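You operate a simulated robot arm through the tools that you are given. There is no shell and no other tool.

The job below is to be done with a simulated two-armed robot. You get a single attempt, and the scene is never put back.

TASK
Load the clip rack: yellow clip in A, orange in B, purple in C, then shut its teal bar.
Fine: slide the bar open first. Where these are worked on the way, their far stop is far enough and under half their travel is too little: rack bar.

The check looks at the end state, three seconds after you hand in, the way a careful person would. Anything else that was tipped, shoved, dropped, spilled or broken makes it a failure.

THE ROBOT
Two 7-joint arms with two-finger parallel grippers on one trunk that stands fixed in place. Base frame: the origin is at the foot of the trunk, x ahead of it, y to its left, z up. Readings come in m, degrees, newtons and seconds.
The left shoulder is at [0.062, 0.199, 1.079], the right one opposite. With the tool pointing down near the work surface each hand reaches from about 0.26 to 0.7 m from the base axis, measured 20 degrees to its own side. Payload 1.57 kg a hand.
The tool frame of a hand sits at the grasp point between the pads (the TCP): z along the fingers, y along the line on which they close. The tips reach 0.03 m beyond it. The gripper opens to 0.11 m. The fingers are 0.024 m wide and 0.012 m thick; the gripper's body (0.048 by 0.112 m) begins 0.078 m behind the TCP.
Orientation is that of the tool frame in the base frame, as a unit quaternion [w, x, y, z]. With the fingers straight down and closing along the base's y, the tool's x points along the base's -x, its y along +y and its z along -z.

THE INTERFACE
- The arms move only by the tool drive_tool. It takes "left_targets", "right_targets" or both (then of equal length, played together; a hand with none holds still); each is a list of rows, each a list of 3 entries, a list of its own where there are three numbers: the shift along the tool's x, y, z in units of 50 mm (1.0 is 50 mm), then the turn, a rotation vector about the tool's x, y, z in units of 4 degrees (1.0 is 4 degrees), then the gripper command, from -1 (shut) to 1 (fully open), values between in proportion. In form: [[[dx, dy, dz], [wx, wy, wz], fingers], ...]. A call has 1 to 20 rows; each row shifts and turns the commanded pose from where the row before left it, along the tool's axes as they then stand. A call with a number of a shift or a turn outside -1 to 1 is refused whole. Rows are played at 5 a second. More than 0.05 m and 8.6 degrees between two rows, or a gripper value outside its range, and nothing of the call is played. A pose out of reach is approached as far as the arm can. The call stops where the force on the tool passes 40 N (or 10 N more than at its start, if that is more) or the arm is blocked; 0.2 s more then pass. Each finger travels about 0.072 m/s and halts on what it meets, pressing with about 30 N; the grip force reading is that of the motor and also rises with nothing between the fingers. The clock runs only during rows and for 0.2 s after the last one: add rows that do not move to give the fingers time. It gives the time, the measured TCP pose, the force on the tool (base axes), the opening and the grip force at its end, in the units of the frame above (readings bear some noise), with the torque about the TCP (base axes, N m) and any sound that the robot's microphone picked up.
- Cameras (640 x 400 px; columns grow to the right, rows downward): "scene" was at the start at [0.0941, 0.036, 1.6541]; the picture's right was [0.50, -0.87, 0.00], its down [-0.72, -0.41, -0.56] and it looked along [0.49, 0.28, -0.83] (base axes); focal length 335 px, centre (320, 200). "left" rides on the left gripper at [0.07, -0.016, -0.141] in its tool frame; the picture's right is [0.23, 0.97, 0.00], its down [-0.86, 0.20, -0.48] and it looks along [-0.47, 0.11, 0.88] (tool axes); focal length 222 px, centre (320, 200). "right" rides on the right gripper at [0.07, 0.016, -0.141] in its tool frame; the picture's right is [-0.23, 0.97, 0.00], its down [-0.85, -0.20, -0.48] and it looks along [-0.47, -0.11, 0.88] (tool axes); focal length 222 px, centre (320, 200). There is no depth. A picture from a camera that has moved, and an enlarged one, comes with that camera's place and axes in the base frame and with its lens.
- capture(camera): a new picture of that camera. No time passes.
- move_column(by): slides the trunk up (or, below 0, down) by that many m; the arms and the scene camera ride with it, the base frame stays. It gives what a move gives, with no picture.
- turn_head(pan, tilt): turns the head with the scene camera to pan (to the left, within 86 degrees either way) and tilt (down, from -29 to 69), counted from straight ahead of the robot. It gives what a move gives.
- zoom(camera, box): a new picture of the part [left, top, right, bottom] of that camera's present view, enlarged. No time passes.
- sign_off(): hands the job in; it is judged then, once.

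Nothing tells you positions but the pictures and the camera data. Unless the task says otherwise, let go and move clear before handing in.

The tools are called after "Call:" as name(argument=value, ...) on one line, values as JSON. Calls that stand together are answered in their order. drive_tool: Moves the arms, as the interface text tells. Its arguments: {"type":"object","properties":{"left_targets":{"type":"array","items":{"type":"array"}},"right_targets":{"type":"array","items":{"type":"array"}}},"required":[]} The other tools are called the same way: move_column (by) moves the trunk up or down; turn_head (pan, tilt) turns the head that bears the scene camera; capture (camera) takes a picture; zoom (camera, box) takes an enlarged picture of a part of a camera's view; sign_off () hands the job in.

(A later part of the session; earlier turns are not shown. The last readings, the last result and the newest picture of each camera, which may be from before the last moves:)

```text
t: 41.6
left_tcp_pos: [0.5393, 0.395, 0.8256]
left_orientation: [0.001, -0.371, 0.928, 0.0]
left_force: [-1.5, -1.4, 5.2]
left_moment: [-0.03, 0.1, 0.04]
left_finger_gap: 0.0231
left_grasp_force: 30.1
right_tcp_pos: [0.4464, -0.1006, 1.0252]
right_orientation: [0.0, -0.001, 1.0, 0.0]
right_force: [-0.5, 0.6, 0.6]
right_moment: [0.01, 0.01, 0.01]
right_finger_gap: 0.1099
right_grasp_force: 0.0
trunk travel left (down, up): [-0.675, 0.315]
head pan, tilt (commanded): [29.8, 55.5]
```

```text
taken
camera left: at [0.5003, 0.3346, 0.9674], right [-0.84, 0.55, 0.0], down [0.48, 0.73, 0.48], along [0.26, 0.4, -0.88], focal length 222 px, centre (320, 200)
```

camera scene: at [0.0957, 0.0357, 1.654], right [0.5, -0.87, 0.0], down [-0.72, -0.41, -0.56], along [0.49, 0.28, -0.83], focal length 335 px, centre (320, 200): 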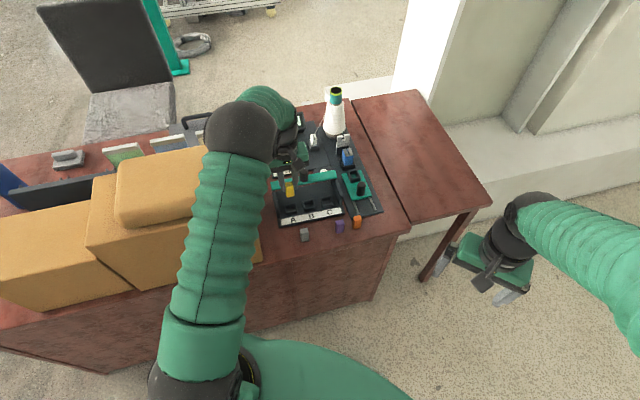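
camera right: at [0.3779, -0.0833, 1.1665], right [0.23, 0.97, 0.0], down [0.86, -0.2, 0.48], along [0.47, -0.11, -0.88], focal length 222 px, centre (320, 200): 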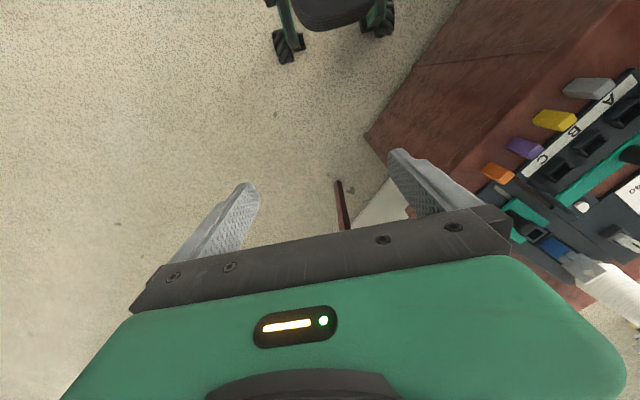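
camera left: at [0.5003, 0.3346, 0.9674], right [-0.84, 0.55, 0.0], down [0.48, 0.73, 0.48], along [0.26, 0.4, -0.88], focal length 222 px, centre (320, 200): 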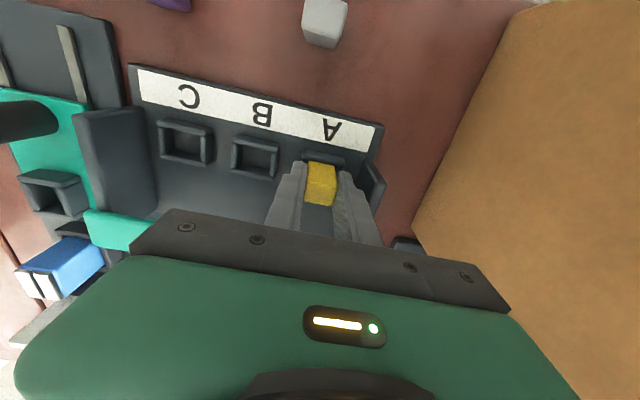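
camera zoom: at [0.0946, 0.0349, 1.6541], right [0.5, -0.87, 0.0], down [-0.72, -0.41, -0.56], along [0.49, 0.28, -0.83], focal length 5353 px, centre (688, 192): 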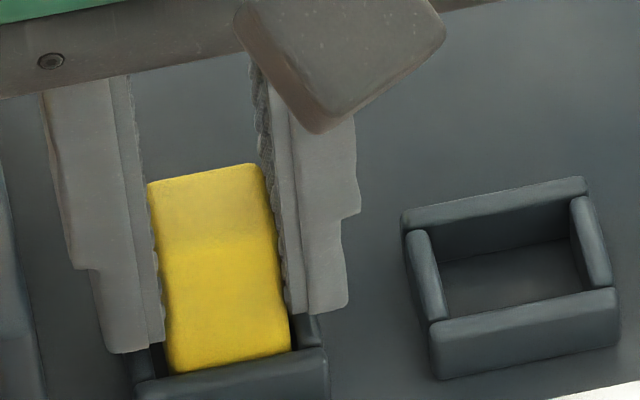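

The clip is seated on the socket floor (5 N). I'll open the fingers only slightly, so they stay clear of the rack's end cheek, and lift straight up.

Call:
drive_tool(left_targets=[[[0, 0, 0], [0, 0, 0], -0.48], [[0, 0, 0], [0, 0, 0], -0.48], [[0, 0, 0], [0, 0, 0], -0.48], [[0, 0, -0.1], [0, 0, 0], -0.48], [[0, 0, -0.2], [0, 0, 0], -0.48], [[0, 0, -0.3], [0, 0, 0], -0.48], [[0, 0, 0], [0, 0, 0], -0.48], [[0, 0, 0], [0, 0, 0], -0.48]])

Call:
zoom(camera="scene", box=[275, 180, 325, 225])

Call:
zoom(camera="left", box=[240, 110, 400, 210])

```text
t: 43.4
left_tcp_pos: [0.5392, 0.3939, 0.8567]
left_orientation: [0.0, -0.371, 0.929, 0.0]
left_force: [1.0, -0.8, 0.6]
left_moment: [-0.03, 0.03, 0.01]
left_finger_gap: 0.0285
left_grasp_force: 0.0
right_tcp_pos: [0.4461, -0.0997, 1.0237]
right_orientation: [0.0, 0.001, 1.0, -0.001]
right_force: [-0.5, -0.1, -0.7]
right_moment: [0.01, 0.01, -0.01]
right_finger_gap: 0.11
right_grasp_force: 0.1
trunk travel left (down, up): [-0.675, 0.315]
head pan, tilt (commanded): [29.8, 55.5]
```

```text
8.89 times, centred on (300, 202) of scene
camera zoom: at [0.0957, 0.0357, 1.654], right [0.5, -0.87, 0.0], down [-0.72, -0.41, -0.56], along [0.49, 0.28, -0.83], focal length 2974 px, centre (498, 178)
```

zoom: 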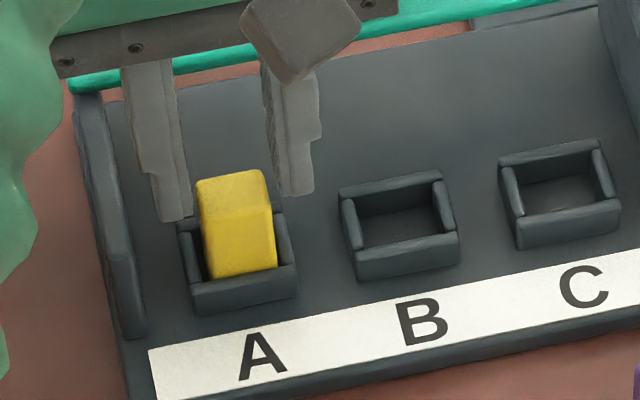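

```text
4.00 times, centred on (320, 160) of left
camera zoom: at [0.5001, 0.3338, 0.9977], right [-0.84, 0.55, 0.0], down [0.48, 0.73, 0.48], along [0.26, 0.4, -0.88], focal length 888 px, centre (320, 360)
```

zoom: 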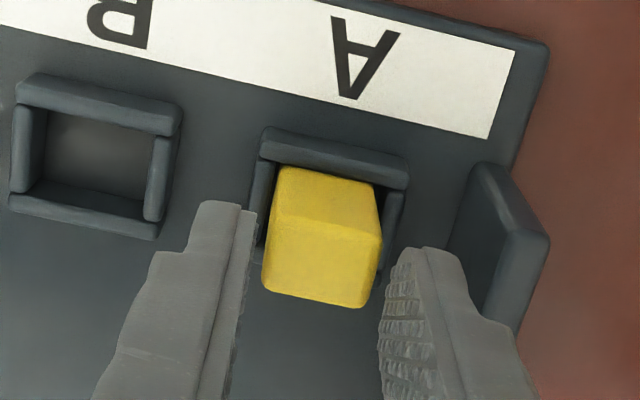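

Yellow is seated upright in A. Now I'll lift clear and move over to the orange clip.

Call:
drive_tool(left_targets=[[[0, 0, -0.7], [0, 0, 0], -0.48], [[0, 0, -0.7], [0, 0, 0], -0.4], [[0.38, -0.732, 0], [0, 0, 0], -0.2], [[0.38, -0.732, 0], [0, 0, 0], -0.2], [[0.38, -0.732, 0], [0, 0, 0], -0.2], [[0.38, -0.732, 0], [0, 0, 0], -0.2], [[0.38, -0.732, 0], [0, 0, 0], -0.2], [[0, 0, 0], [0, 0, 0], -0.2], [[0, 0, 0], [0, 0, 0], -0.2], [[0, 0, 0], [0, 0, 0], -0.2], [[0, 0, 0], [0, 0, 0], -0.2]])

Call:
capture(camera="left")

Call:
zoom(camera="left", box=[290, 120, 360, 165])

Call:
zoom(camera="scene", box=[265, 150, 385, 240])

```text
t: 45.8
left_tcp_pos: [0.5955, 0.1958, 0.9261]
left_orientation: [0.0, -0.371, 0.929, 0.0]
left_force: [0.5, -0.4, -0.9]
left_moment: [0.0, -0.01, 0.01]
left_finger_gap: 0.0444
left_grasp_force: 0.1
right_tcp_pos: [0.4456, -0.1002, 1.0238]
right_orientation: [0.0, 0.0, 1.0, 0.0]
right_force: [0.4, 0.1, -0.4]
right_moment: [0.0, 0.01, 0.01]
right_finger_gap: 0.1097
right_grasp_force: 0.1
trunk travel left (down, up): [-0.675, 0.315]
head pan, tilt (commanded): [29.8, 55.5]
```

```text
taken
camera left: at [0.5564, 0.1358, 1.0665], right [-0.84, 0.55, 0.0], down [0.48, 0.73, 0.48], along [0.26, 0.4, -0.88], focal length 222 px, centre (320, 200)
```

left: 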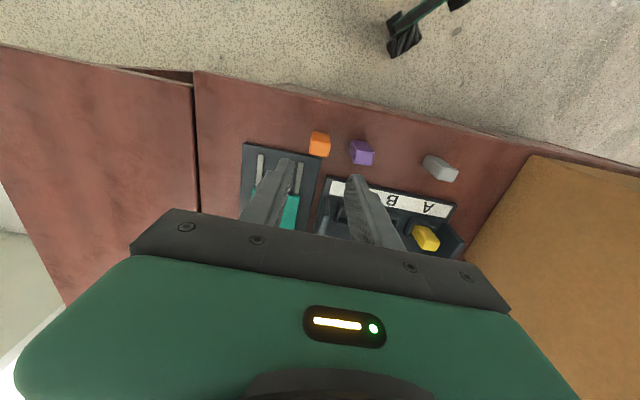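

```text
8.89 times, centred on (325, 142) of left
camera zoom: at [0.5564, 0.1358, 1.0665], right [-0.84, 0.55, 0.0], down [0.48, 0.73, 0.48], along [0.26, 0.4, -0.88], focal length 1974 px, centre (276, 711)
```

zoom: 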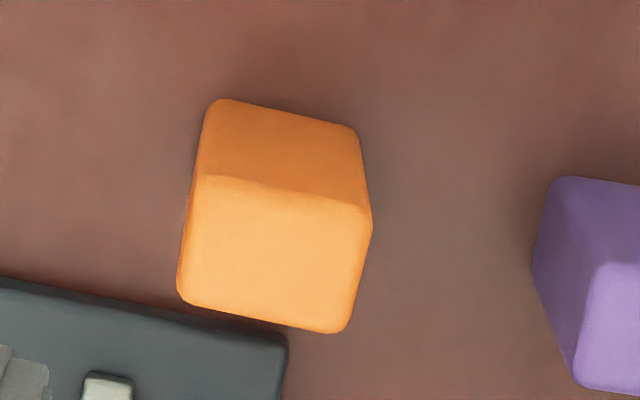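

```text
4.44 times, centred on (325, 195) of scene
camera zoom: at [0.0957, 0.0342, 1.6541], right [0.5, -0.87, 0.0], down [-0.72, -0.41, -0.56], along [0.49, 0.28, -0.83], focal length 1487 px, centre (298, 222)
```

zoom: 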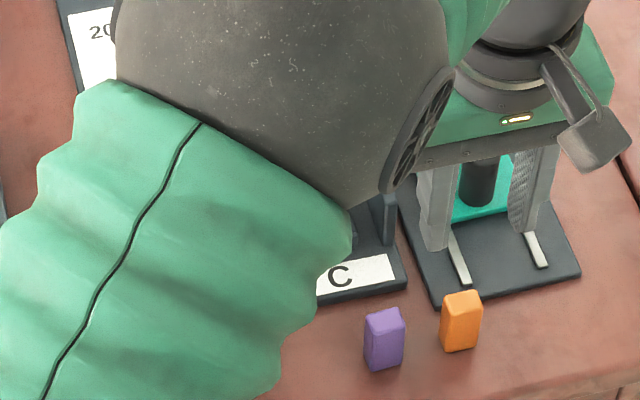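

The orange clip is almost exactly under the tool and well aligned. I'll descend partway, check, then grip.

Call:
drive_tool(left_targets=[[[0.012, -0.008, 0], [0, 0, 0], -0.2], [[0, 0, 0.47], [0, 0, 0], -0.2], [[0, 0, 0.46], [0, 0, 0], -0.2], [[0, 0, 0.46], [0, 0, 0], -0.2], [[0, 0, 0], [0, 0, 0], -0.2], [[0, 0, 0], [0, 0, 0], -0.2], [[0, 0, 0], [0, 0, 0], -0.2], [[0, 0, 0], [0, 0, 0], -0.2]])

Call:
zoom(camera="left", box=[240, 120, 400, 220])

Call:
zoom(camera="scene", box=[265, 150, 385, 240])

```text
t: 47.6
left_tcp_pos: [0.596, 0.1969, 0.8569]
left_orientation: [0.0, -0.371, 0.929, -0.001]
left_force: [-0.9, 0.6, 0.1]
left_moment: [-0.01, -0.01, 0.01]
left_finger_gap: 0.0439
left_grasp_force: 0.1
right_tcp_pos: [0.4476, -0.1002, 1.0247]
right_orientation: [0.0, 0.0, 1.0, 0.0]
right_force: [0.5, 0.1, 0.1]
right_moment: [0.02, 0.0, 0.0]
right_finger_gap: 0.11
right_grasp_force: 0.0
trunk travel left (down, up): [-0.675, 0.315]
head pan, tilt (commanded): [29.8, 55.5]
```

```text
4.00 times, centred on (320, 170) of left
camera zoom: at [0.5572, 0.1367, 0.9983], right [-0.84, 0.55, 0.0], down [0.48, 0.73, 0.48], along [0.26, 0.4, -0.88], focal length 888 px, centre (320, 320)
```

zoom: 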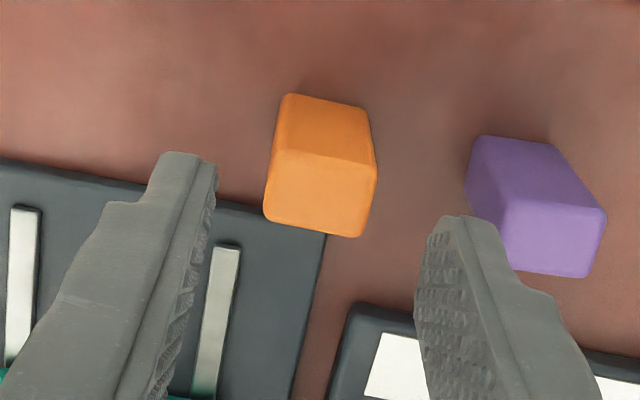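

```text
4.44 times, centred on (325, 195) of scene
camera zoom: at [0.0958, 0.0343, 1.6541], right [0.5, -0.87, 0.0], down [-0.72, -0.41, -0.56], along [0.49, 0.28, -0.83], focal length 1487 px, centre (298, 222)
```

zoom: 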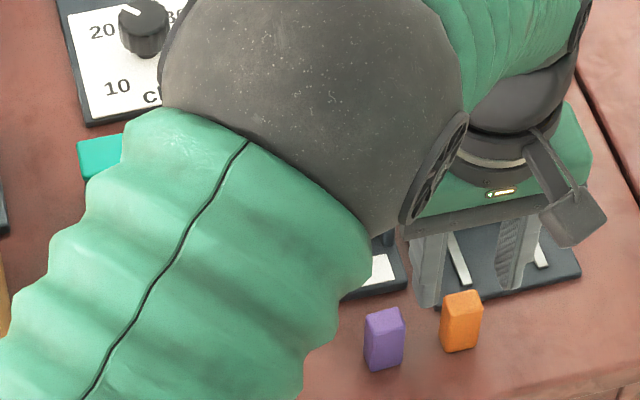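

Call:
zoom(camera="left", box=[295, 138, 345, 184])

```text
8.70 times, centred on (320, 161) of left
camera zoom: at [0.5572, 0.1367, 0.9983], right [-0.84, 0.55, 0.0], down [0.48, 0.73, 0.48], along [0.26, 0.4, -0.88], focal length 1932 px, centre (320, 539)
```

zoom: 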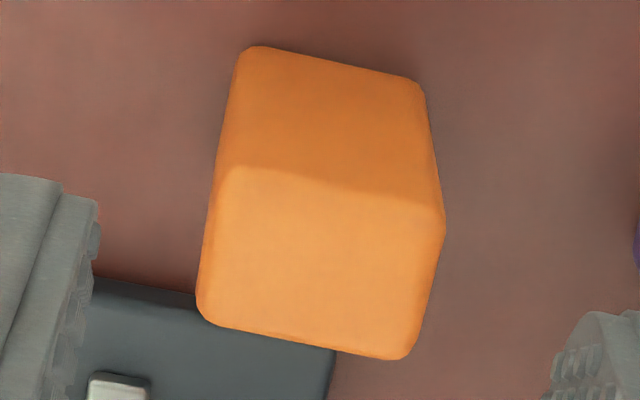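

I'll nudge 1.2 mm nearer, descend to z≈0.816 and close on the orange clip.

Call:
drive_tool(left_targets=[[[0.025, -0.012, 0], [0, 0, 0], -0.2], [[0, 0, 0.42], [0, 0, 0], -0.2], [[0, 0, 0.4], [0, 0, 0], -0.2], [[0, 0, 0], [0, 0, 0], -0.2], [[0, 0, 0], [0, 0, 0], -0.2], [[0, 0, 0], [0, 0, 0], -0.4], [[0, 0, 0], [0, 0, 0], -0.55], [[0, 0, 0], [0, 0, 0], -0.8], [[0, 0, 0], [0, 0, 0], -1], [[0, 0, 0], [0, 0, 0], -1]])

Call:
zoom(camera="left", box=[240, 120, 400, 220])

Call:
zoom(camera="left", box=[295, 150, 345, 206])

```text
t: 49.8
left_tcp_pos: [0.5984, 0.1958, 0.8173]
left_orientation: [0.0, -0.371, 0.929, 0.0]
left_force: [-0.5, 1.0, -0.2]
left_moment: [0.01, -0.02, 0.0]
left_finger_gap: 0.0226
left_grasp_force: 30.3
right_tcp_pos: [0.4473, -0.1006, 1.0245]
right_orientation: [-0.001, 0.0, 1.0, 0.001]
right_force: [-0.1, 0.5, 1.1]
right_moment: [0.0, 0.01, 0.01]
right_finger_gap: 0.1101
right_grasp_force: 0.1
trunk travel left (down, up): [-0.675, 0.315]
head pan, tilt (commanded): [29.8, 55.5]
```

```text
4.00 times, centred on (320, 170) of left
camera zoom: at [0.5585, 0.1352, 0.9583], right [-0.84, 0.55, 0.0], down [0.48, 0.73, 0.48], along [0.26, 0.4, -0.88], focal length 888 px, centre (320, 320)
```

zoom: 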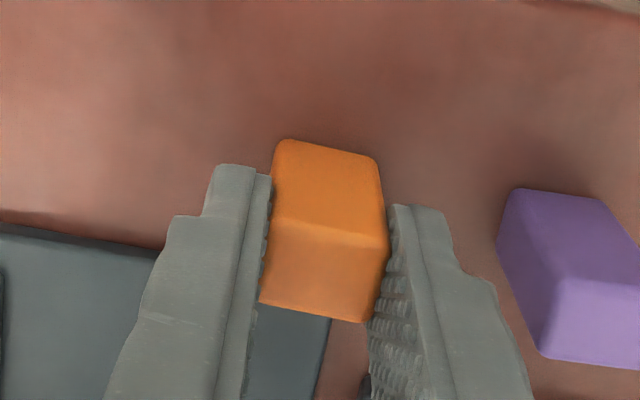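

```text
7.14 times, centred on (320, 178) of left
camera zoom: at [0.5585, 0.1352, 0.9583], right [-0.84, 0.55, 0.0], down [0.48, 0.73, 0.48], along [0.26, 0.4, -0.88], focal length 1587 px, centre (320, 357)
```

zoom: 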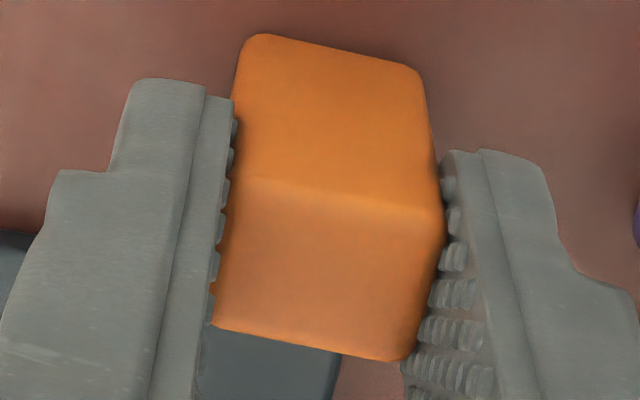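

Orange is gripped squarely. I'll lift 11 cm and carry it above socket B.

Call:
drive_tool(left_targets=[[[0, 0, -0.3], [0, 0, 0], -1], [[0, 0, -0.6], [0, 0, 0], -1], [[0, 0, -0.7], [0, 0, 0], -1], [[0, 0, -0.6], [0, 0, 0], -1], [[-0.484, 0.6415, 0], [0, 0, 0], -1], [[-0.484, 0.6415, 0], [0, 0, 0], -1], [[-0.484, 0.6415, 0], [0, 0, 0], -1], [[-0.484, 0.6415, 0], [0, 0, 0], -1], [[0, 0, 0], [0, 0, 0], -1], [[0, 0, 0], [0, 0, 0], -1], [[0, 0, 0.5], [0, 0, 0], -1], [[0, 0, 0.5], [0, 0, 0], -1], [[0, 0, 0], [0, 0, 0], -1], [[0, 0, 0], [0, 0, 0], -1], [[0, 0, 0], [0, 0, 0], -1], [[0, 0, 0], [0, 0, 0], -1]])

Call:
capture(camera="left")

Call:
zoom(camera="left", box=[295, 130, 350, 170])

Call:
zoom(camera="scene", box=[280, 175, 350, 225])

```text
t: 53.2
left_tcp_pos: [0.5786, 0.3533, 0.8761]
left_orientation: [0.0, -0.371, 0.929, -0.001]
left_force: [0.3, 0.1, -0.2]
left_moment: [0.0, 0.02, 0.01]
left_finger_gap: 0.0226
left_grasp_force: 30.2
right_tcp_pos: [0.4473, -0.1001, 1.0244]
right_orientation: [0.0, 0.0, 1.0, 0.0]
right_force: [0.0, -1.4, 0.0]
right_moment: [0.0, 0.0, -0.01]
right_finger_gap: 0.1103
right_grasp_force: 0.1
trunk travel left (down, up): [-0.675, 0.315]
head pan, tilt (commanded): [29.8, 55.5]
```

```text
taken
camera left: at [0.5376, 0.2942, 1.0172], right [-0.84, 0.55, 0.0], down [0.48, 0.73, 0.48], along [0.26, 0.4, -0.88], focal length 222 px, centre (320, 200)
```

left: 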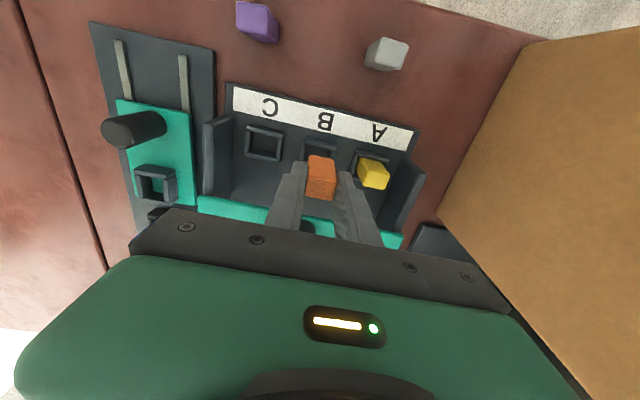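

```text
10.00 times, centred on (322, 150) of left
camera zoom: at [0.5376, 0.2942, 1.0172], right [-0.84, 0.55, 0.0], down [0.48, 0.73, 0.48], along [0.26, 0.4, -0.88], focal length 2221 px, centre (295, 700)
```

zoom: 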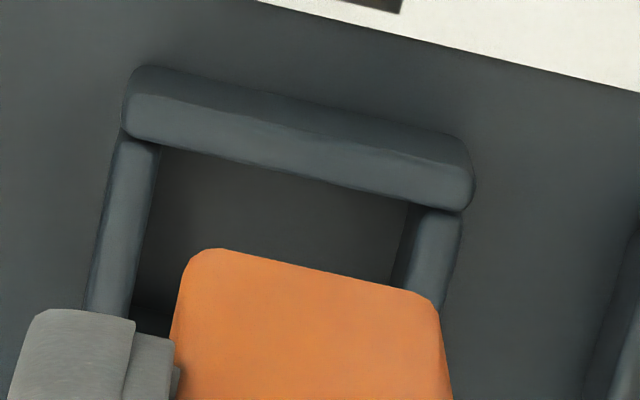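

```text
8.00 times, centred on (315, 200) of scene
camera zoom: at [0.0956, 0.0355, 1.654], right [0.5, -0.87, 0.0], down [-0.72, -0.41, -0.56], along [0.49, 0.28, -0.83], focal length 2677 px, centre (360, 200)
```

zoom: 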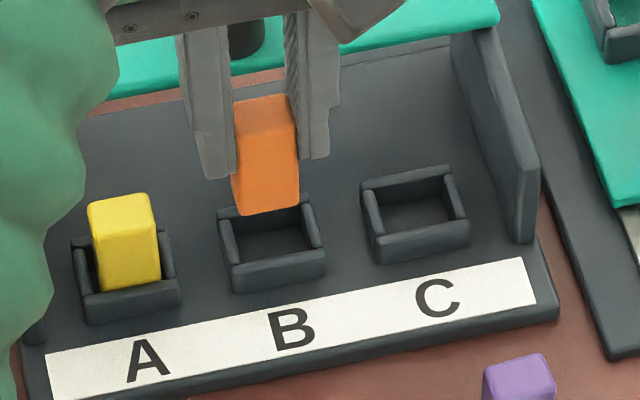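

Orange hangs above B, needing about 2 mm farther and 2.5 mm toward C. I'll correct, lower to just above the mouth and check.

Call:
drive_tool(left_targets=[[[-0.042, -0.05, 0], [0, 0, 0], -1], [[0, 0, 0.24], [0, 0, 0], -1], [[0, 0, 0.22], [0, 0, 0], -1], [[0, 0, 0], [0, 0, 0], -1], [[0, 0, 0], [0, 0, 0], -1], [[0, 0, 0], [0, 0, 0], -1], [[0, 0, 0], [0, 0, 0], -1], [[0, 0, 0], [0, 0, 0], -1]])

Call:
zoom(camera="left", box=[295, 130, 350, 170])

Call:
zoom(camera="scene", box=[292, 185, 327, 213])

```text
t: 55.0
left_tcp_pos: [0.582, 0.3532, 0.8517]
left_orientation: [-0.001, -0.371, 0.929, 0.001]
left_force: [0.4, 0.8, 0.3]
left_moment: [0.0, 0.0, 0.01]
left_finger_gap: 0.0224
left_grasp_force: 30.7
right_tcp_pos: [0.4468, -0.0993, 1.0245]
right_orientation: [0.001, 0.0, 1.0, 0.0]
right_force: [-1.1, -0.1, 0.0]
right_moment: [0.01, 0.03, 0.01]
right_finger_gap: 0.11
right_grasp_force: 0.1
trunk travel left (down, up): [-0.675, 0.315]
head pan, tilt (commanded): [29.8, 55.5]
```

```text
10.00 times, centred on (322, 150) of left
camera zoom: at [0.5421, 0.2936, 0.994], right [-0.84, 0.55, 0.0], down [0.48, 0.73, 0.48], along [0.26, 0.4, -0.88], focal length 2221 px, centre (295, 700)
```

zoom: 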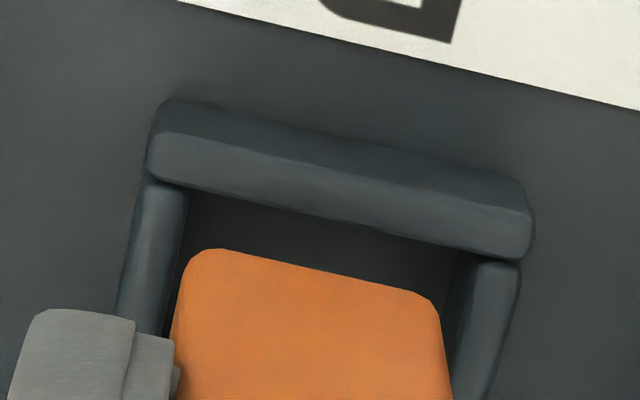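

```text
14.29 times, centred on (310, 199) of scene
camera zoom: at [0.0959, 0.0354, 1.654], right [0.5, -0.87, 0.0], down [-0.72, -0.41, -0.56], along [0.49, 0.28, -0.83], focal length 4780 px, centre (470, 214)
```

zoom: 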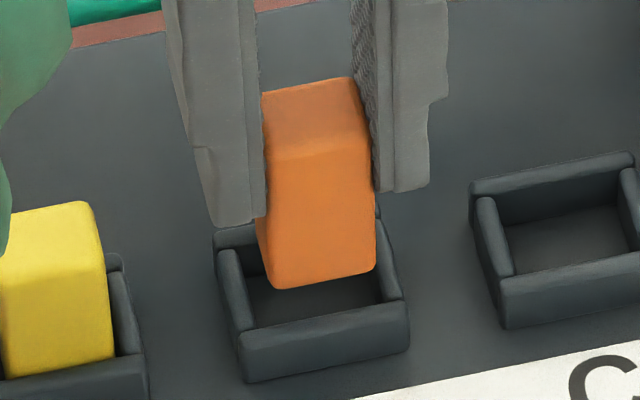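

Close: it needs about 0.9 mm nearer and 0.6 mm toward A. I'll apply that and lower the first 8 mm.

Call:
drive_tool(left_targets=[[[0.018, 0.012, 0], [0, 0, 0], -1], [[0, 0, 0], [0, 0, 0], -1], [[0, 0, 0.05], [0, 0, 0], -1], [[0, 0, 0.05], [0, 0, 0], -1], [[0, 0, 0.05], [0, 0, 0], -1], [[0, 0, 0.05], [0, 0, 0], -1], [[0, 0, 0], [0, 0, 0], -1], [[0, 0, 0], [0, 0, 0], -1]])

Call:
zoom(camera="left", box=[295, 130, 350, 170])

Call:
zoom(camera="scene", box=[292, 185, 327, 213])

```text
t: 56.8
left_tcp_pos: [0.5814, 0.3536, 0.8421]
left_orientation: [0.0, -0.37, 0.929, 0.0]
left_force: [0.9, 0.3, -0.4]
left_moment: [-0.02, 0.03, -0.03]
left_finger_gap: 0.0227
left_grasp_force: 30.1
right_tcp_pos: [0.4473, -0.1012, 1.0249]
right_orientation: [0.0, 0.0, 1.0, 0.0]
right_force: [0.2, 0.3, -0.2]
right_moment: [-0.01, -0.01, 0.0]
right_finger_gap: 0.11
right_grasp_force: 0.0
trunk travel left (down, up): [-0.675, 0.315]
head pan, tilt (commanded): [29.8, 55.5]
```

```text
10.00 times, centred on (322, 150) of left
camera zoom: at [0.541, 0.2942, 0.9835], right [-0.84, 0.55, 0.0], down [0.48, 0.73, 0.48], along [0.26, 0.4, -0.88], focal length 2221 px, centre (295, 700)
```

zoom: 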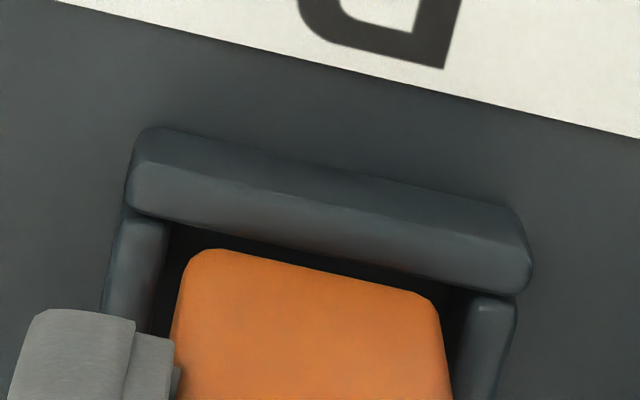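

```text
14.29 times, centred on (310, 199) of scene
camera zoom: at [0.0959, 0.0354, 1.654], right [0.5, -0.87, 0.0], down [-0.72, -0.41, -0.56], along [0.49, 0.28, -0.83], focal length 4780 px, centre (470, 214)
```

zoom: 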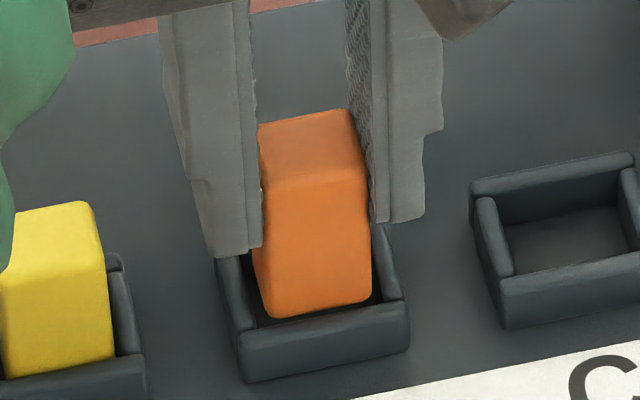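

No contact, and the clip is between the walls. I'll continue down in 2 mm steps.

Call:
drive_tool(left_targets=[[[0, 0, 0.04], [0, 0, 0], -1], [[0, 0, 0.04], [0, 0, 0], -1], [[0, 0, 0.04], [0, 0, 0], -1], [[0, 0, 0.04], [0, 0, 0], -1], [[0, 0, 0.04], [0, 0, 0], -1], [[0, 0, 0], [0, 0, 0], -1]])

Call:
zoom(camera="scene", box=[292, 185, 327, 213])

```text
t: 58.2
left_tcp_pos: [0.5799, 0.3541, 0.8332]
left_orientation: [0.0, -0.371, 0.929, 0.0]
left_force: [0.4, 0.6, -0.6]
left_moment: [-0.02, -0.02, -0.01]
left_finger_gap: 0.0227
left_grasp_force: 30.6
right_tcp_pos: [0.4469, -0.1, 1.0241]
right_orientation: [0.0, 0.0, 1.0, 0.0]
right_force: [-0.3, 0.0, -0.5]
right_moment: [0.02, 0.0, 0.0]
right_finger_gap: 0.1098
right_grasp_force: 0.1
trunk travel left (down, up): [-0.675, 0.315]
head pan, tilt (commanded): [29.8, 55.5]
```

```text
14.29 times, centred on (310, 199) of scene
camera zoom: at [0.0959, 0.0354, 1.654], right [0.5, -0.87, 0.0], down [-0.72, -0.41, -0.56], along [0.49, 0.28, -0.83], focal length 4780 px, centre (470, 214)
```

zoom: 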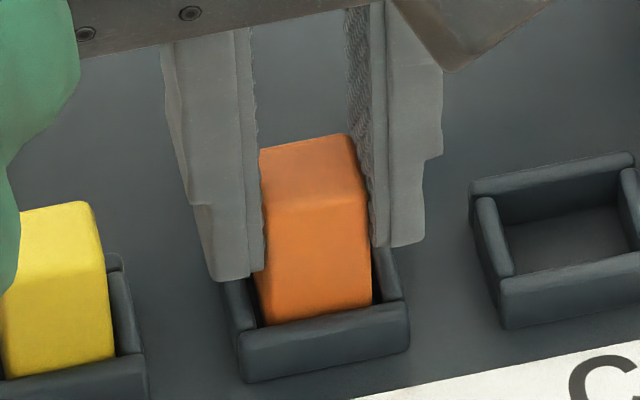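

Call:
drive_tool(left_targets=[[[0, 0, 0.03], [0, 0, 0], -1], [[0, 0, 0.03], [0, 0, 0], -1], [[0, 0, 0.02], [0, 0, 0], -1], [[0, 0, 0], [0, 0, 0], -1]])

```text
t: 59.2
left_tcp_pos: [0.5802, 0.3547, 0.8285]
left_orientation: [0.0, -0.37, 0.929, 0.0]
left_force: [0.0, -0.2, 1.9]
left_moment: [-0.01, -0.03, -0.01]
left_finger_gap: 0.0228
left_grasp_force: 29.5
right_tcp_pos: [0.4465, -0.0994, 1.0231]
right_orientation: [-0.001, 0.001, 1.0, 0.0]
right_force: [-0.3, -0.1, 0.9]
right_moment: [0.02, -0.01, -0.02]
right_finger_gap: 0.1103
right_grasp_force: 0.1
trunk travel left (down, up): [-0.675, 0.315]
head pan, tilt (commanded): [29.8, 55.5]
```

Call:
drive_tool(left_targets=[[[0, 0, 0.03], [0, 0, 0], -1], [[0, 0, 0], [0, 0, 0], -1], [[0, 0, 0], [0, 0, 0], -1]])

Call:
zoom(camera="scene", box=[292, 185, 327, 213])

```text
t: 60.0
left_tcp_pos: [0.58, 0.3546, 0.828]
left_orientation: [0.0, -0.371, 0.929, 0.0]
left_force: [-0.9, 0.2, -0.7]
left_moment: [0.09, -0.11, 0.04]
left_finger_gap: 0.023
left_grasp_force: 29.5
right_tcp_pos: [0.4476, -0.0999, 1.0254]
right_orientation: [0.0, 0.0, 1.0, -0.001]
right_force: [0.1, -0.2, -1.0]
right_moment: [0.02, -0.02, -0.04]
right_finger_gap: 0.11
right_grasp_force: 0.0
trunk travel left (down, up): [-0.675, 0.315]
head pan, tilt (commanded): [29.8, 55.5]
```

```text
14.29 times, centred on (310, 199) of scene
camera zoom: at [0.0946, 0.0348, 1.6541], right [0.5, -0.87, 0.0], down [-0.72, -0.41, -0.56], along [0.49, 0.28, -0.83], focal length 4780 px, centre (470, 214)
```

zoom: 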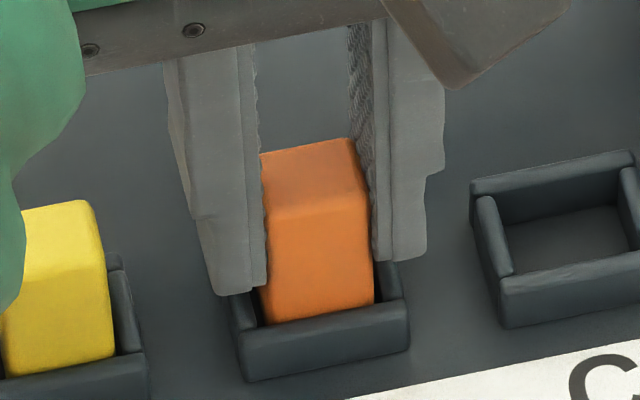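

Orange is seated in B. I'll open slightly and lift away.

Call:
drive_tool(left_targets=[[[0, 0, 0], [0, 0, 0], -0.45], [[0, 0, 0], [0, 0, 0], -0.45], [[0, 0, 0], [0, 0, 0], -0.45], [[0, 0, -0.1], [0, 0, 0], -0.45], [[0, 0, -0.2], [0, 0, 0], -0.45], [[0, 0, -0.4], [0, 0, 0], -0.45], [[0, 0, 0], [0, 0, 0], -0.45], [[0, 0, 0], [0, 0, 0], -0.45]])

Call:
zoom(camera="scene", box=[275, 175, 345, 225])

Call:
zoom(camera="left", box=[220, 100, 400, 210])

```text
t: 61.8
left_tcp_pos: [0.5803, 0.3539, 0.8618]
left_orientation: [0.0, -0.37, 0.929, -0.001]
left_force: [0.3, 0.1, 0.4]
left_moment: [0.0, -0.03, 0.01]
left_finger_gap: 0.0303
left_grasp_force: 0.1
right_tcp_pos: [0.4469, -0.0999, 1.0237]
right_orientation: [0.0, 0.0, 1.0, 0.0]
right_force: [0.1, -1.3, -0.2]
right_moment: [-0.01, -0.01, 0.04]
right_finger_gap: 0.1099
right_grasp_force: 0.0
trunk travel left (down, up): [-0.675, 0.315]
head pan, tilt (commanded): [29.8, 55.5]
```

```text
8.00 times, centred on (310, 200) of scene
camera zoom: at [0.096, 0.0354, 1.654], right [0.5, -0.87, 0.0], down [-0.72, -0.41, -0.56], along [0.49, 0.28, -0.83], focal length 2677 px, centre (400, 200)
```

zoom: 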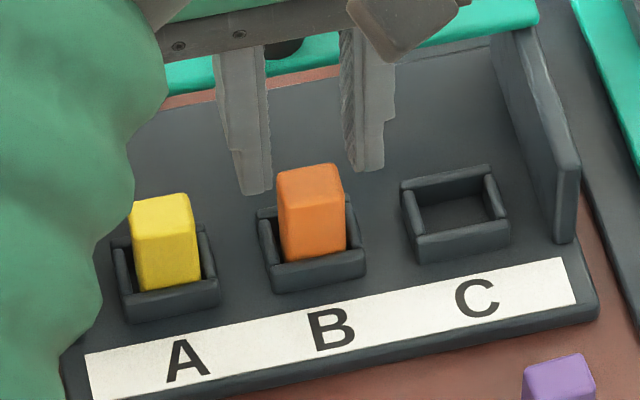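

```text
3.56 times, centred on (310, 155) of left
camera zoom: at [0.5416, 0.2944, 1.0031], right [-0.84, 0.55, 0.0], down [0.48, 0.73, 0.48], along [0.26, 0.4, -0.88], focal length 790 px, centre (356, 360)
```

zoom: 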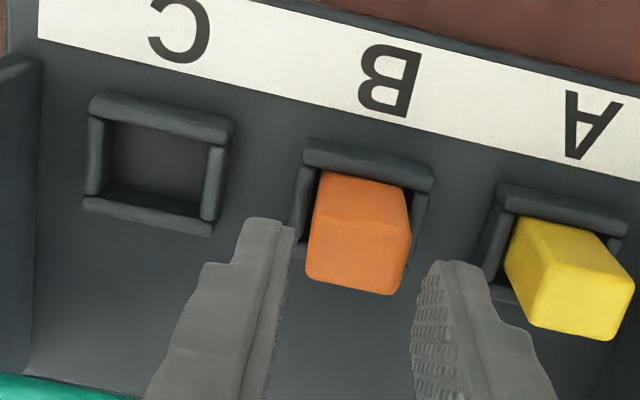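

Orange sits upright in B. Next I'll lift and move over the purple clip.

Call:
drive_tool(left_targets=[[[0, 0, -0.7], [0, 0, 0], -0.45], [[0, 0, -0.6], [0, 0, 0], -0.4], [[0.5, -0.3575, 0], [0, 0, 0], -0.2], [[0.5, -0.3575, 0], [0, 0, 0], -0.2], [[0.5, -0.3575, 0], [0, 0, 0], -0.2], [[0.5, -0.3575, 0], [0, 0, 0], -0.2], [[0, 0, 0], [0, 0, 0], -0.2], [[0, 0, 0], [0, 0, 0], -0.2], [[0, 0, 0.6], [0, 0, 0], -0.2], [[0, 0, 0], [0, 0, 0], -0.2], [[0, 0, 0], [0, 0, 0], -0.2], [[0, 0, 0], [0, 0, 0], -0.2], [[0, 0, 0], [0, 0, 0], -0.2]])

Call:
capture(camera="left")

Call:
zoom(camera="left", box=[290, 130, 360, 175])

Call:
zoom(camera="scene", box=[265, 150, 385, 240])

```text
t: 64.6
left_tcp_pos: [0.556, 0.2317, 0.8965]
left_orientation: [0.0, -0.371, 0.929, 0.0]
left_force: [0.6, -0.4, -0.7]
left_moment: [0.01, 0.04, 0.04]
left_finger_gap: 0.0441
left_grasp_force: 0.1
right_tcp_pos: [0.4471, -0.1012, 1.0246]
right_orientation: [0.0, 0.0, 1.0, 0.0]
right_force: [-0.3, 1.0, 0.1]
right_moment: [0.04, 0.02, 0.01]
right_finger_gap: 0.1101
right_grasp_force: 0.0
trunk travel left (down, up): [-0.675, 0.315]
head pan, tilt (commanded): [29.8, 55.5]
```

```text
taken
camera left: at [0.517, 0.1731, 1.0376], right [-0.84, 0.55, 0.0], down [0.48, 0.73, 0.48], along [0.26, 0.4, -0.88], focal length 222 px, centre (320, 200)
```

left: 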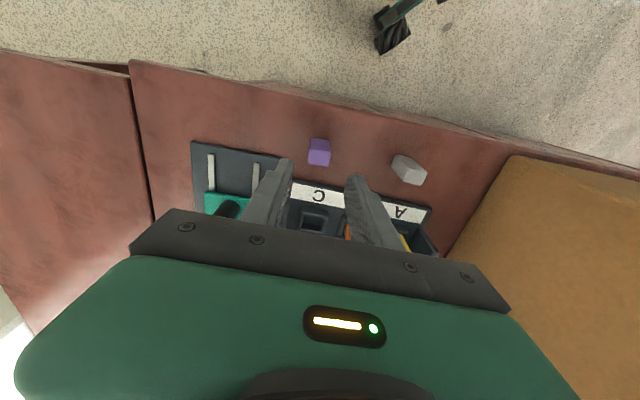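

```text
8.89 times, centred on (325, 152) of left
camera zoom: at [0.517, 0.1731, 1.0376], right [-0.84, 0.55, 0.0], down [0.48, 0.73, 0.48], along [0.26, 0.4, -0.88], focal length 1974 px, centre (276, 622)
```

zoom: 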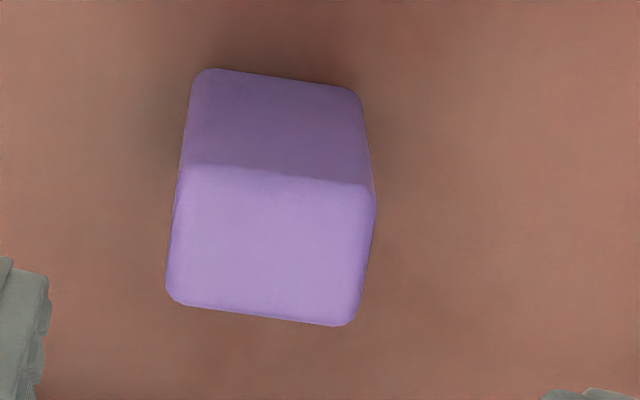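

```text
4.44 times, centred on (325, 195) of scene
camera zoom: at [0.0955, 0.0346, 1.6541], right [0.5, -0.87, 0.0], down [-0.72, -0.41, -0.56], along [0.49, 0.28, -0.83], focal length 1487 px, centre (298, 222)
```

zoom: 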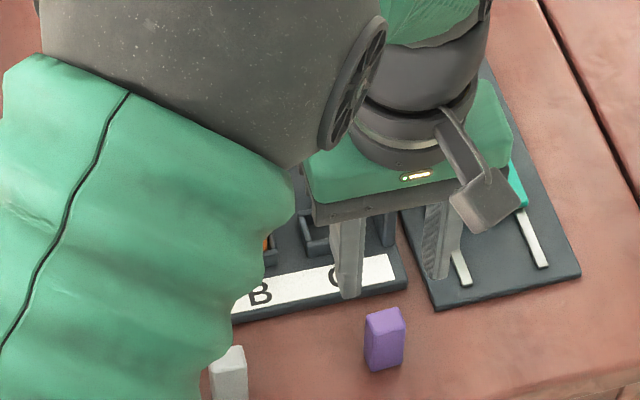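

The purple clip is centred within about 1 mm but twisted roughly 4.5° from the tool. I'll turn the tool to match it, descend partway and check.

Call:
drive_tool(left_targets=[[[-0.022, -0.018, 0], [0, 0, -0.55], -0.2], [[0, 0, 0], [0, 0, -0.55], -0.2], [[0, 0, 0.4], [0, 0, 0], -0.2], [[0, 0, 0.39], [0, 0, 0], -0.2], [[0, 0, 0], [0, 0, 0], -0.2], [[0, 0, 0], [0, 0, 0], -0.2], [[0, 0, 0], [0, 0, 0], -0.2], [[0, 0, 0], [0, 0, 0], -0.2]])

Call:
zoom(camera="left", box=[240, 120, 400, 220])

Call:
zoom(camera="left", box=[295, 138, 345, 184])

```text
t: 66.4
left_tcp_pos: [0.5582, 0.2323, 0.8583]
left_orientation: [0.0, -0.406, 0.914, -0.001]
left_force: [-0.3, -0.8, 0.3]
left_moment: [-0.03, 0.05, -0.04]
left_finger_gap: 0.0439
left_grasp_force: 0.1
right_tcp_pos: [0.4462, -0.1006, 1.0247]
right_orientation: [0.001, -0.001, 1.0, 0.0]
right_force: [1.2, 0.4, -0.1]
right_moment: [-0.04, -0.01, 0.01]
right_finger_gap: 0.1101
right_grasp_force: 0.0
trunk travel left (down, up): [-0.675, 0.315]
head pan, tilt (commanded): [29.8, 55.5]
```

```text
4.00 times, centred on (320, 170) of left
camera zoom: at [0.524, 0.1697, 0.9985], right [-0.88, 0.48, 0.0], down [0.42, 0.77, 0.48], along [0.23, 0.42, -0.88], focal length 888 px, centre (320, 320)
```

zoom: 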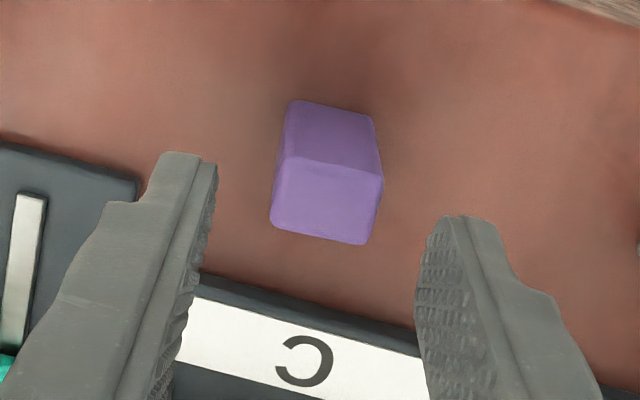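

```text
8.70 times, centred on (320, 161) of left
camera zoom: at [0.524, 0.1697, 0.9985], right [-0.88, 0.48, 0.0], down [0.42, 0.77, 0.48], along [0.23, 0.42, -0.88], focal length 1932 px, centre (320, 539)
```

zoom: 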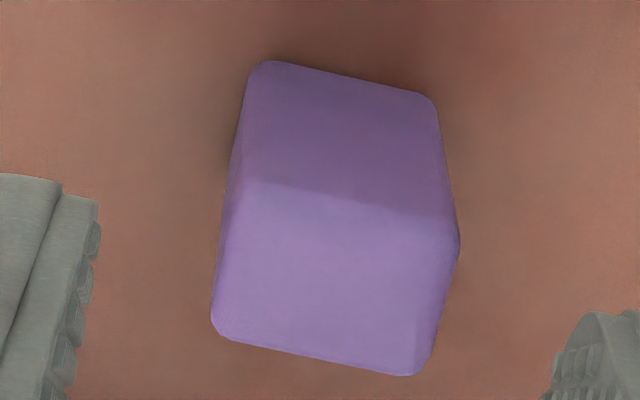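

Aligned now. I'll nudge 1 mm, descend to z≈0.816 and close on purple.

Call:
drive_tool(left_targets=[[[0.004, 0.02, 0], [0, 0, 0], -0.2], [[0, 0, 0.42], [0, 0, 0], -0.2], [[0, 0, 0.41], [0, 0, 0], -0.2], [[0, 0, 0], [0, 0, 0], -0.2], [[0, 0, 0], [0, 0, 0], -0.2], [[0, 0, 0], [0, 0, 0], -0.4], [[0, 0, 0], [0, 0, 0], -0.55], [[0, 0, 0], [0, 0, 0], -0.8], [[0, 0, 0], [0, 0, 0], -1], [[0, 0, 0], [0, 0, 0], -1]])

Call:
zoom(camera="left", box=[240, 120, 400, 220])

```text
t: 68.6
left_tcp_pos: [0.557, 0.2336, 0.8164]
left_orientation: [0.0, -0.406, 0.914, 0.0]
left_force: [0.2, -0.1, -0.4]
left_moment: [0.02, 0.0, -0.03]
left_finger_gap: 0.0226
left_grasp_force: 29.6
right_tcp_pos: [0.446, -0.1, 1.0248]
right_orientation: [-0.001, 0.0, 1.0, -0.001]
right_force: [-0.5, -0.7, -0.2]
right_moment: [0.02, 0.0, -0.03]
right_finger_gap: 0.1102
right_grasp_force: 0.0
trunk travel left (down, up): [-0.675, 0.315]
head pan, tilt (commanded): [29.8, 55.5]
```

```text
4.00 times, centred on (320, 170) of left
camera zoom: at [0.5228, 0.1704, 0.9579], right [-0.88, 0.48, 0.0], down [0.42, 0.77, 0.48], along [0.23, 0.42, -0.88], focal length 888 px, centre (320, 320)
```

zoom: 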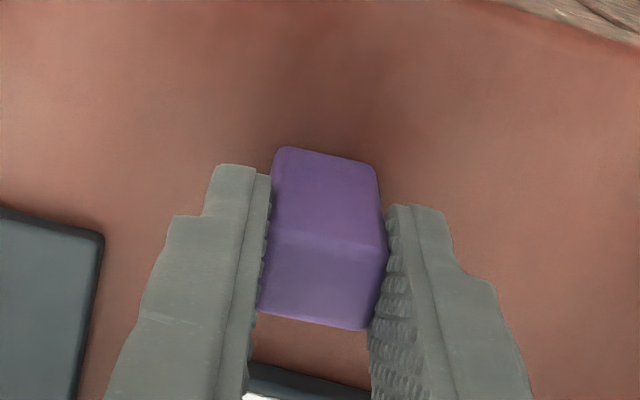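

Purple is gripped squarely. I'll lift, turn back to the rack's angle, and carry it over socket C.

Call:
drive_tool(left_targets=[[[0, 0, -0.3], [0, 0, 0], -1], [[0, 0, -0.6], [0, 0, 0], -1], [[0, 0, -0.7], [0, 0, 0], -1], [[0, 0, -0.6], [0, 0, 0], -1], [[0, 0, 0], [0, 0, 0.55], -1], [[0, 0, 0], [0, 0, 0.55], -1], [[-0.5, 0.0715, 0], [0, 0, 0], -1], [[-0.5, 0.0715, 0], [0, 0, 0], -1], [[-0.5, 0.0715, 0], [0, 0, 0], -1], [[-0.5, 0.0715, 0], [0, 0, 0], -1], [[0, 0, 0], [0, 0, 0], -1], [[0, 0, 0], [0, 0, 0], -1], [[0, 0, 0.5], [0, 0, 0], -1], [[0, 0, 0.5], [0, 0, 0], -1], [[0, 0, 0], [0, 0, 0], -1], [[0, 0, 0], [0, 0, 0], -1], [[0, 0, 0], [0, 0, 0], -1], [[0, 0, 0], [0, 0, 0], -1]])

Call:
capture(camera="left")

Call:
zoom(camera="left", box=[295, 130, 350, 170])

Call:
zoom(camera="scene", box=[280, 170, 360, 225])

```text
t: 72.4
left_tcp_pos: [0.6202, 0.3128, 0.8761]
left_orientation: [0.001, -0.371, 0.929, 0.001]
left_force: [-0.6, 0.8, 0.3]
left_moment: [0.01, -0.01, 0.01]
left_finger_gap: 0.0227
left_grasp_force: 30.0
right_tcp_pos: [0.4469, -0.0996, 1.0247]
right_orientation: [0.0, -0.001, 1.0, 0.0]
right_force: [-0.3, 0.1, -0.3]
right_moment: [-0.03, 0.04, 0.01]
right_finger_gap: 0.11
right_grasp_force: 0.1
trunk travel left (down, up): [-0.675, 0.315]
head pan, tilt (commanded): [29.8, 55.5]
```

```text
taken
camera left: at [0.5809, 0.2529, 1.017], right [-0.84, 0.55, 0.0], down [0.48, 0.73, 0.48], along [0.26, 0.4, -0.88], focal length 222 px, centre (320, 200)
```

left: 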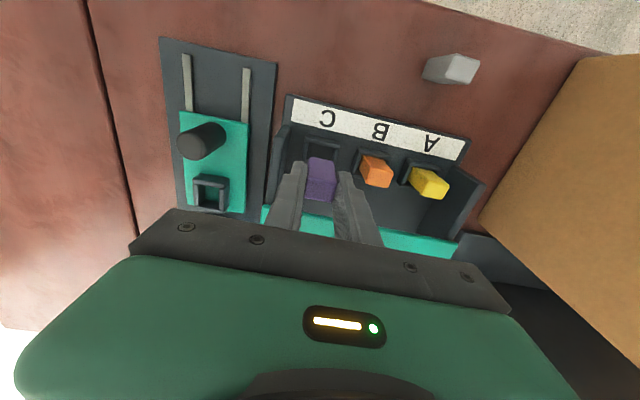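

```text
10.00 times, centred on (322, 150) of left
camera zoom: at [0.5809, 0.2529, 1.017], right [-0.84, 0.55, 0.0], down [0.48, 0.73, 0.48], along [0.26, 0.4, -0.88], focal length 2221 px, centre (295, 700)
```

zoom: 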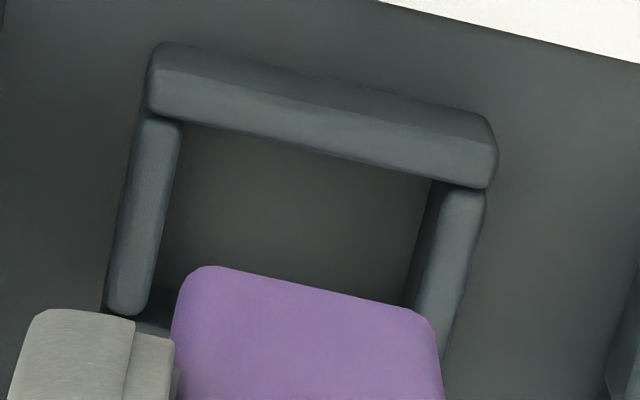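

```text
7.27 times, centred on (320, 198) of scene
camera zoom: at [0.0958, 0.0351, 1.654], right [0.5, -0.87, 0.0], down [-0.72, -0.41, -0.56], along [0.49, 0.28, -0.83], focal length 2433 px, centre (320, 218)
```

zoom: 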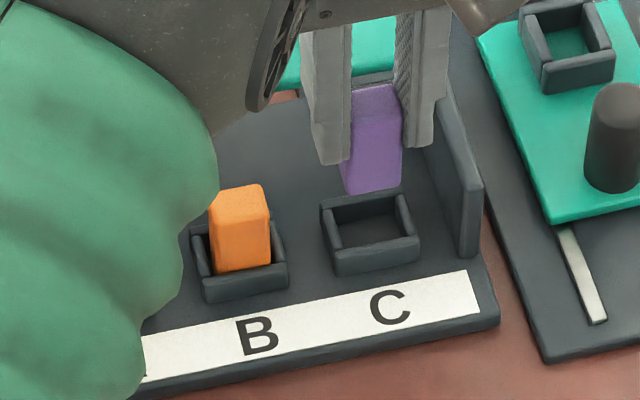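

Purple hangs above C, needing about 3.4 mm nearer. I'll correct, lower to the mouth and check.

Call:
drive_tool(left_targets=[[[0.068, -0.01, 0], [0, 0, 0], -1], [[0, 0, 0.24], [0, 0, 0], -1], [[0, 0, 0.22], [0, 0, 0], -1], [[0, 0, 0], [0, 0, 0], -1], [[0, 0, 0], [0, 0, 0], -1], [[0, 0, 0], [0, 0, 0], -1], [[0, 0, 0], [0, 0, 0], -1], [[0, 0, 0], [0, 0, 0], -1]])

Call:
zoom(camera="left", box=[295, 130, 350, 170])

Call:
zoom(camera="scene", box=[310, 180, 345, 208])

```text
t: 74.2
left_tcp_pos: [0.6187, 0.3108, 0.8529]
left_orientation: [0.0, -0.37, 0.929, 0.0]
left_force: [-0.3, -0.1, -0.7]
left_moment: [0.04, -0.02, -0.01]
left_finger_gap: 0.0226
left_grasp_force: 30.6
right_tcp_pos: [0.4472, -0.0993, 1.0249]
right_orientation: [0.0, 0.0, 1.0, 0.0]
right_force: [0.4, 0.4, -0.8]
right_moment: [0.02, -0.02, -0.01]
right_finger_gap: 0.1102
right_grasp_force: 0.1
trunk travel left (down, up): [-0.675, 0.315]
head pan, tilt (commanded): [29.8, 55.5]
```

```text
10.00 times, centred on (322, 150) of left
camera zoom: at [0.5791, 0.251, 0.9942], right [-0.84, 0.55, 0.0], down [0.48, 0.73, 0.48], along [0.26, 0.4, -0.88], focal length 2221 px, centre (295, 700)
```

zoom: 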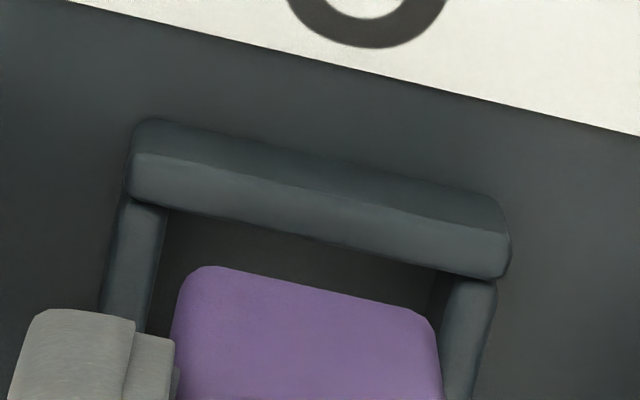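

```text
14.29 times, centred on (328, 194) of scene
camera zoom: at [0.0961, 0.0351, 1.654], right [0.5, -0.87, 0.0], down [-0.72, -0.41, -0.56], along [0.49, 0.28, -0.83], focal length 4780 px, centre (213, 286)
```

zoom: 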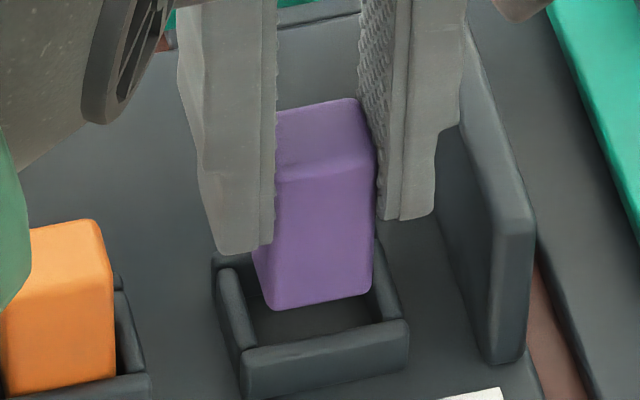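

Call:
zoom(camera="left", box=[302, 145, 342, 170])

Call:
zoom(camera="scene", box=[318, 190, 342, 208])

```text
16.00 times, centred on (322, 158) of left
camera zoom: at [0.5791, 0.251, 0.9942], right [-0.84, 0.55, 0.0], down [0.48, 0.73, 0.48], along [0.26, 0.4, -0.88], focal length 3554 px, centre (288, 880)
```

zoom: 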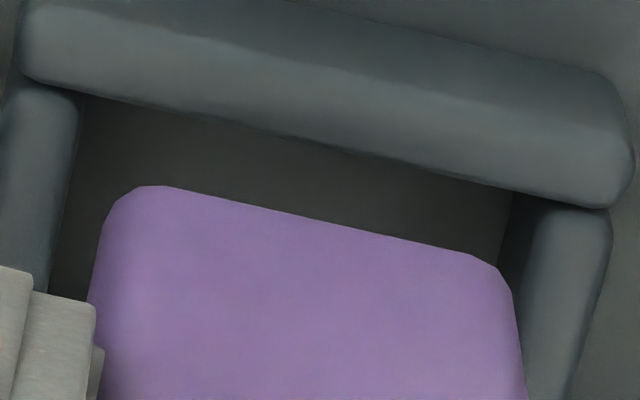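

```text
16.00 times, centred on (330, 199) of scene
camera zoom: at [0.0961, 0.0351, 1.654], right [0.5, -0.87, 0.0], down [-0.72, -0.41, -0.56], along [0.49, 0.28, -0.83], focal length 5353 px, centre (160, 216)
```

zoom: 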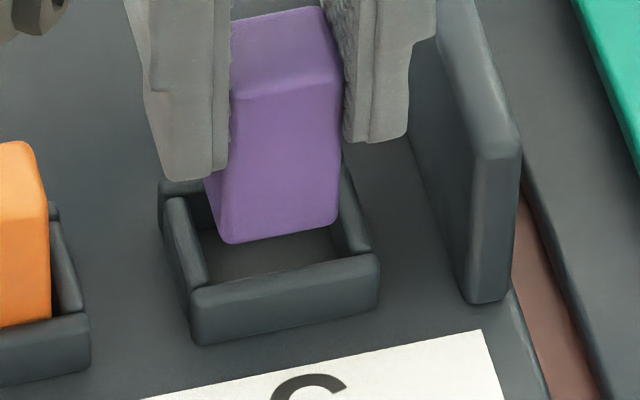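

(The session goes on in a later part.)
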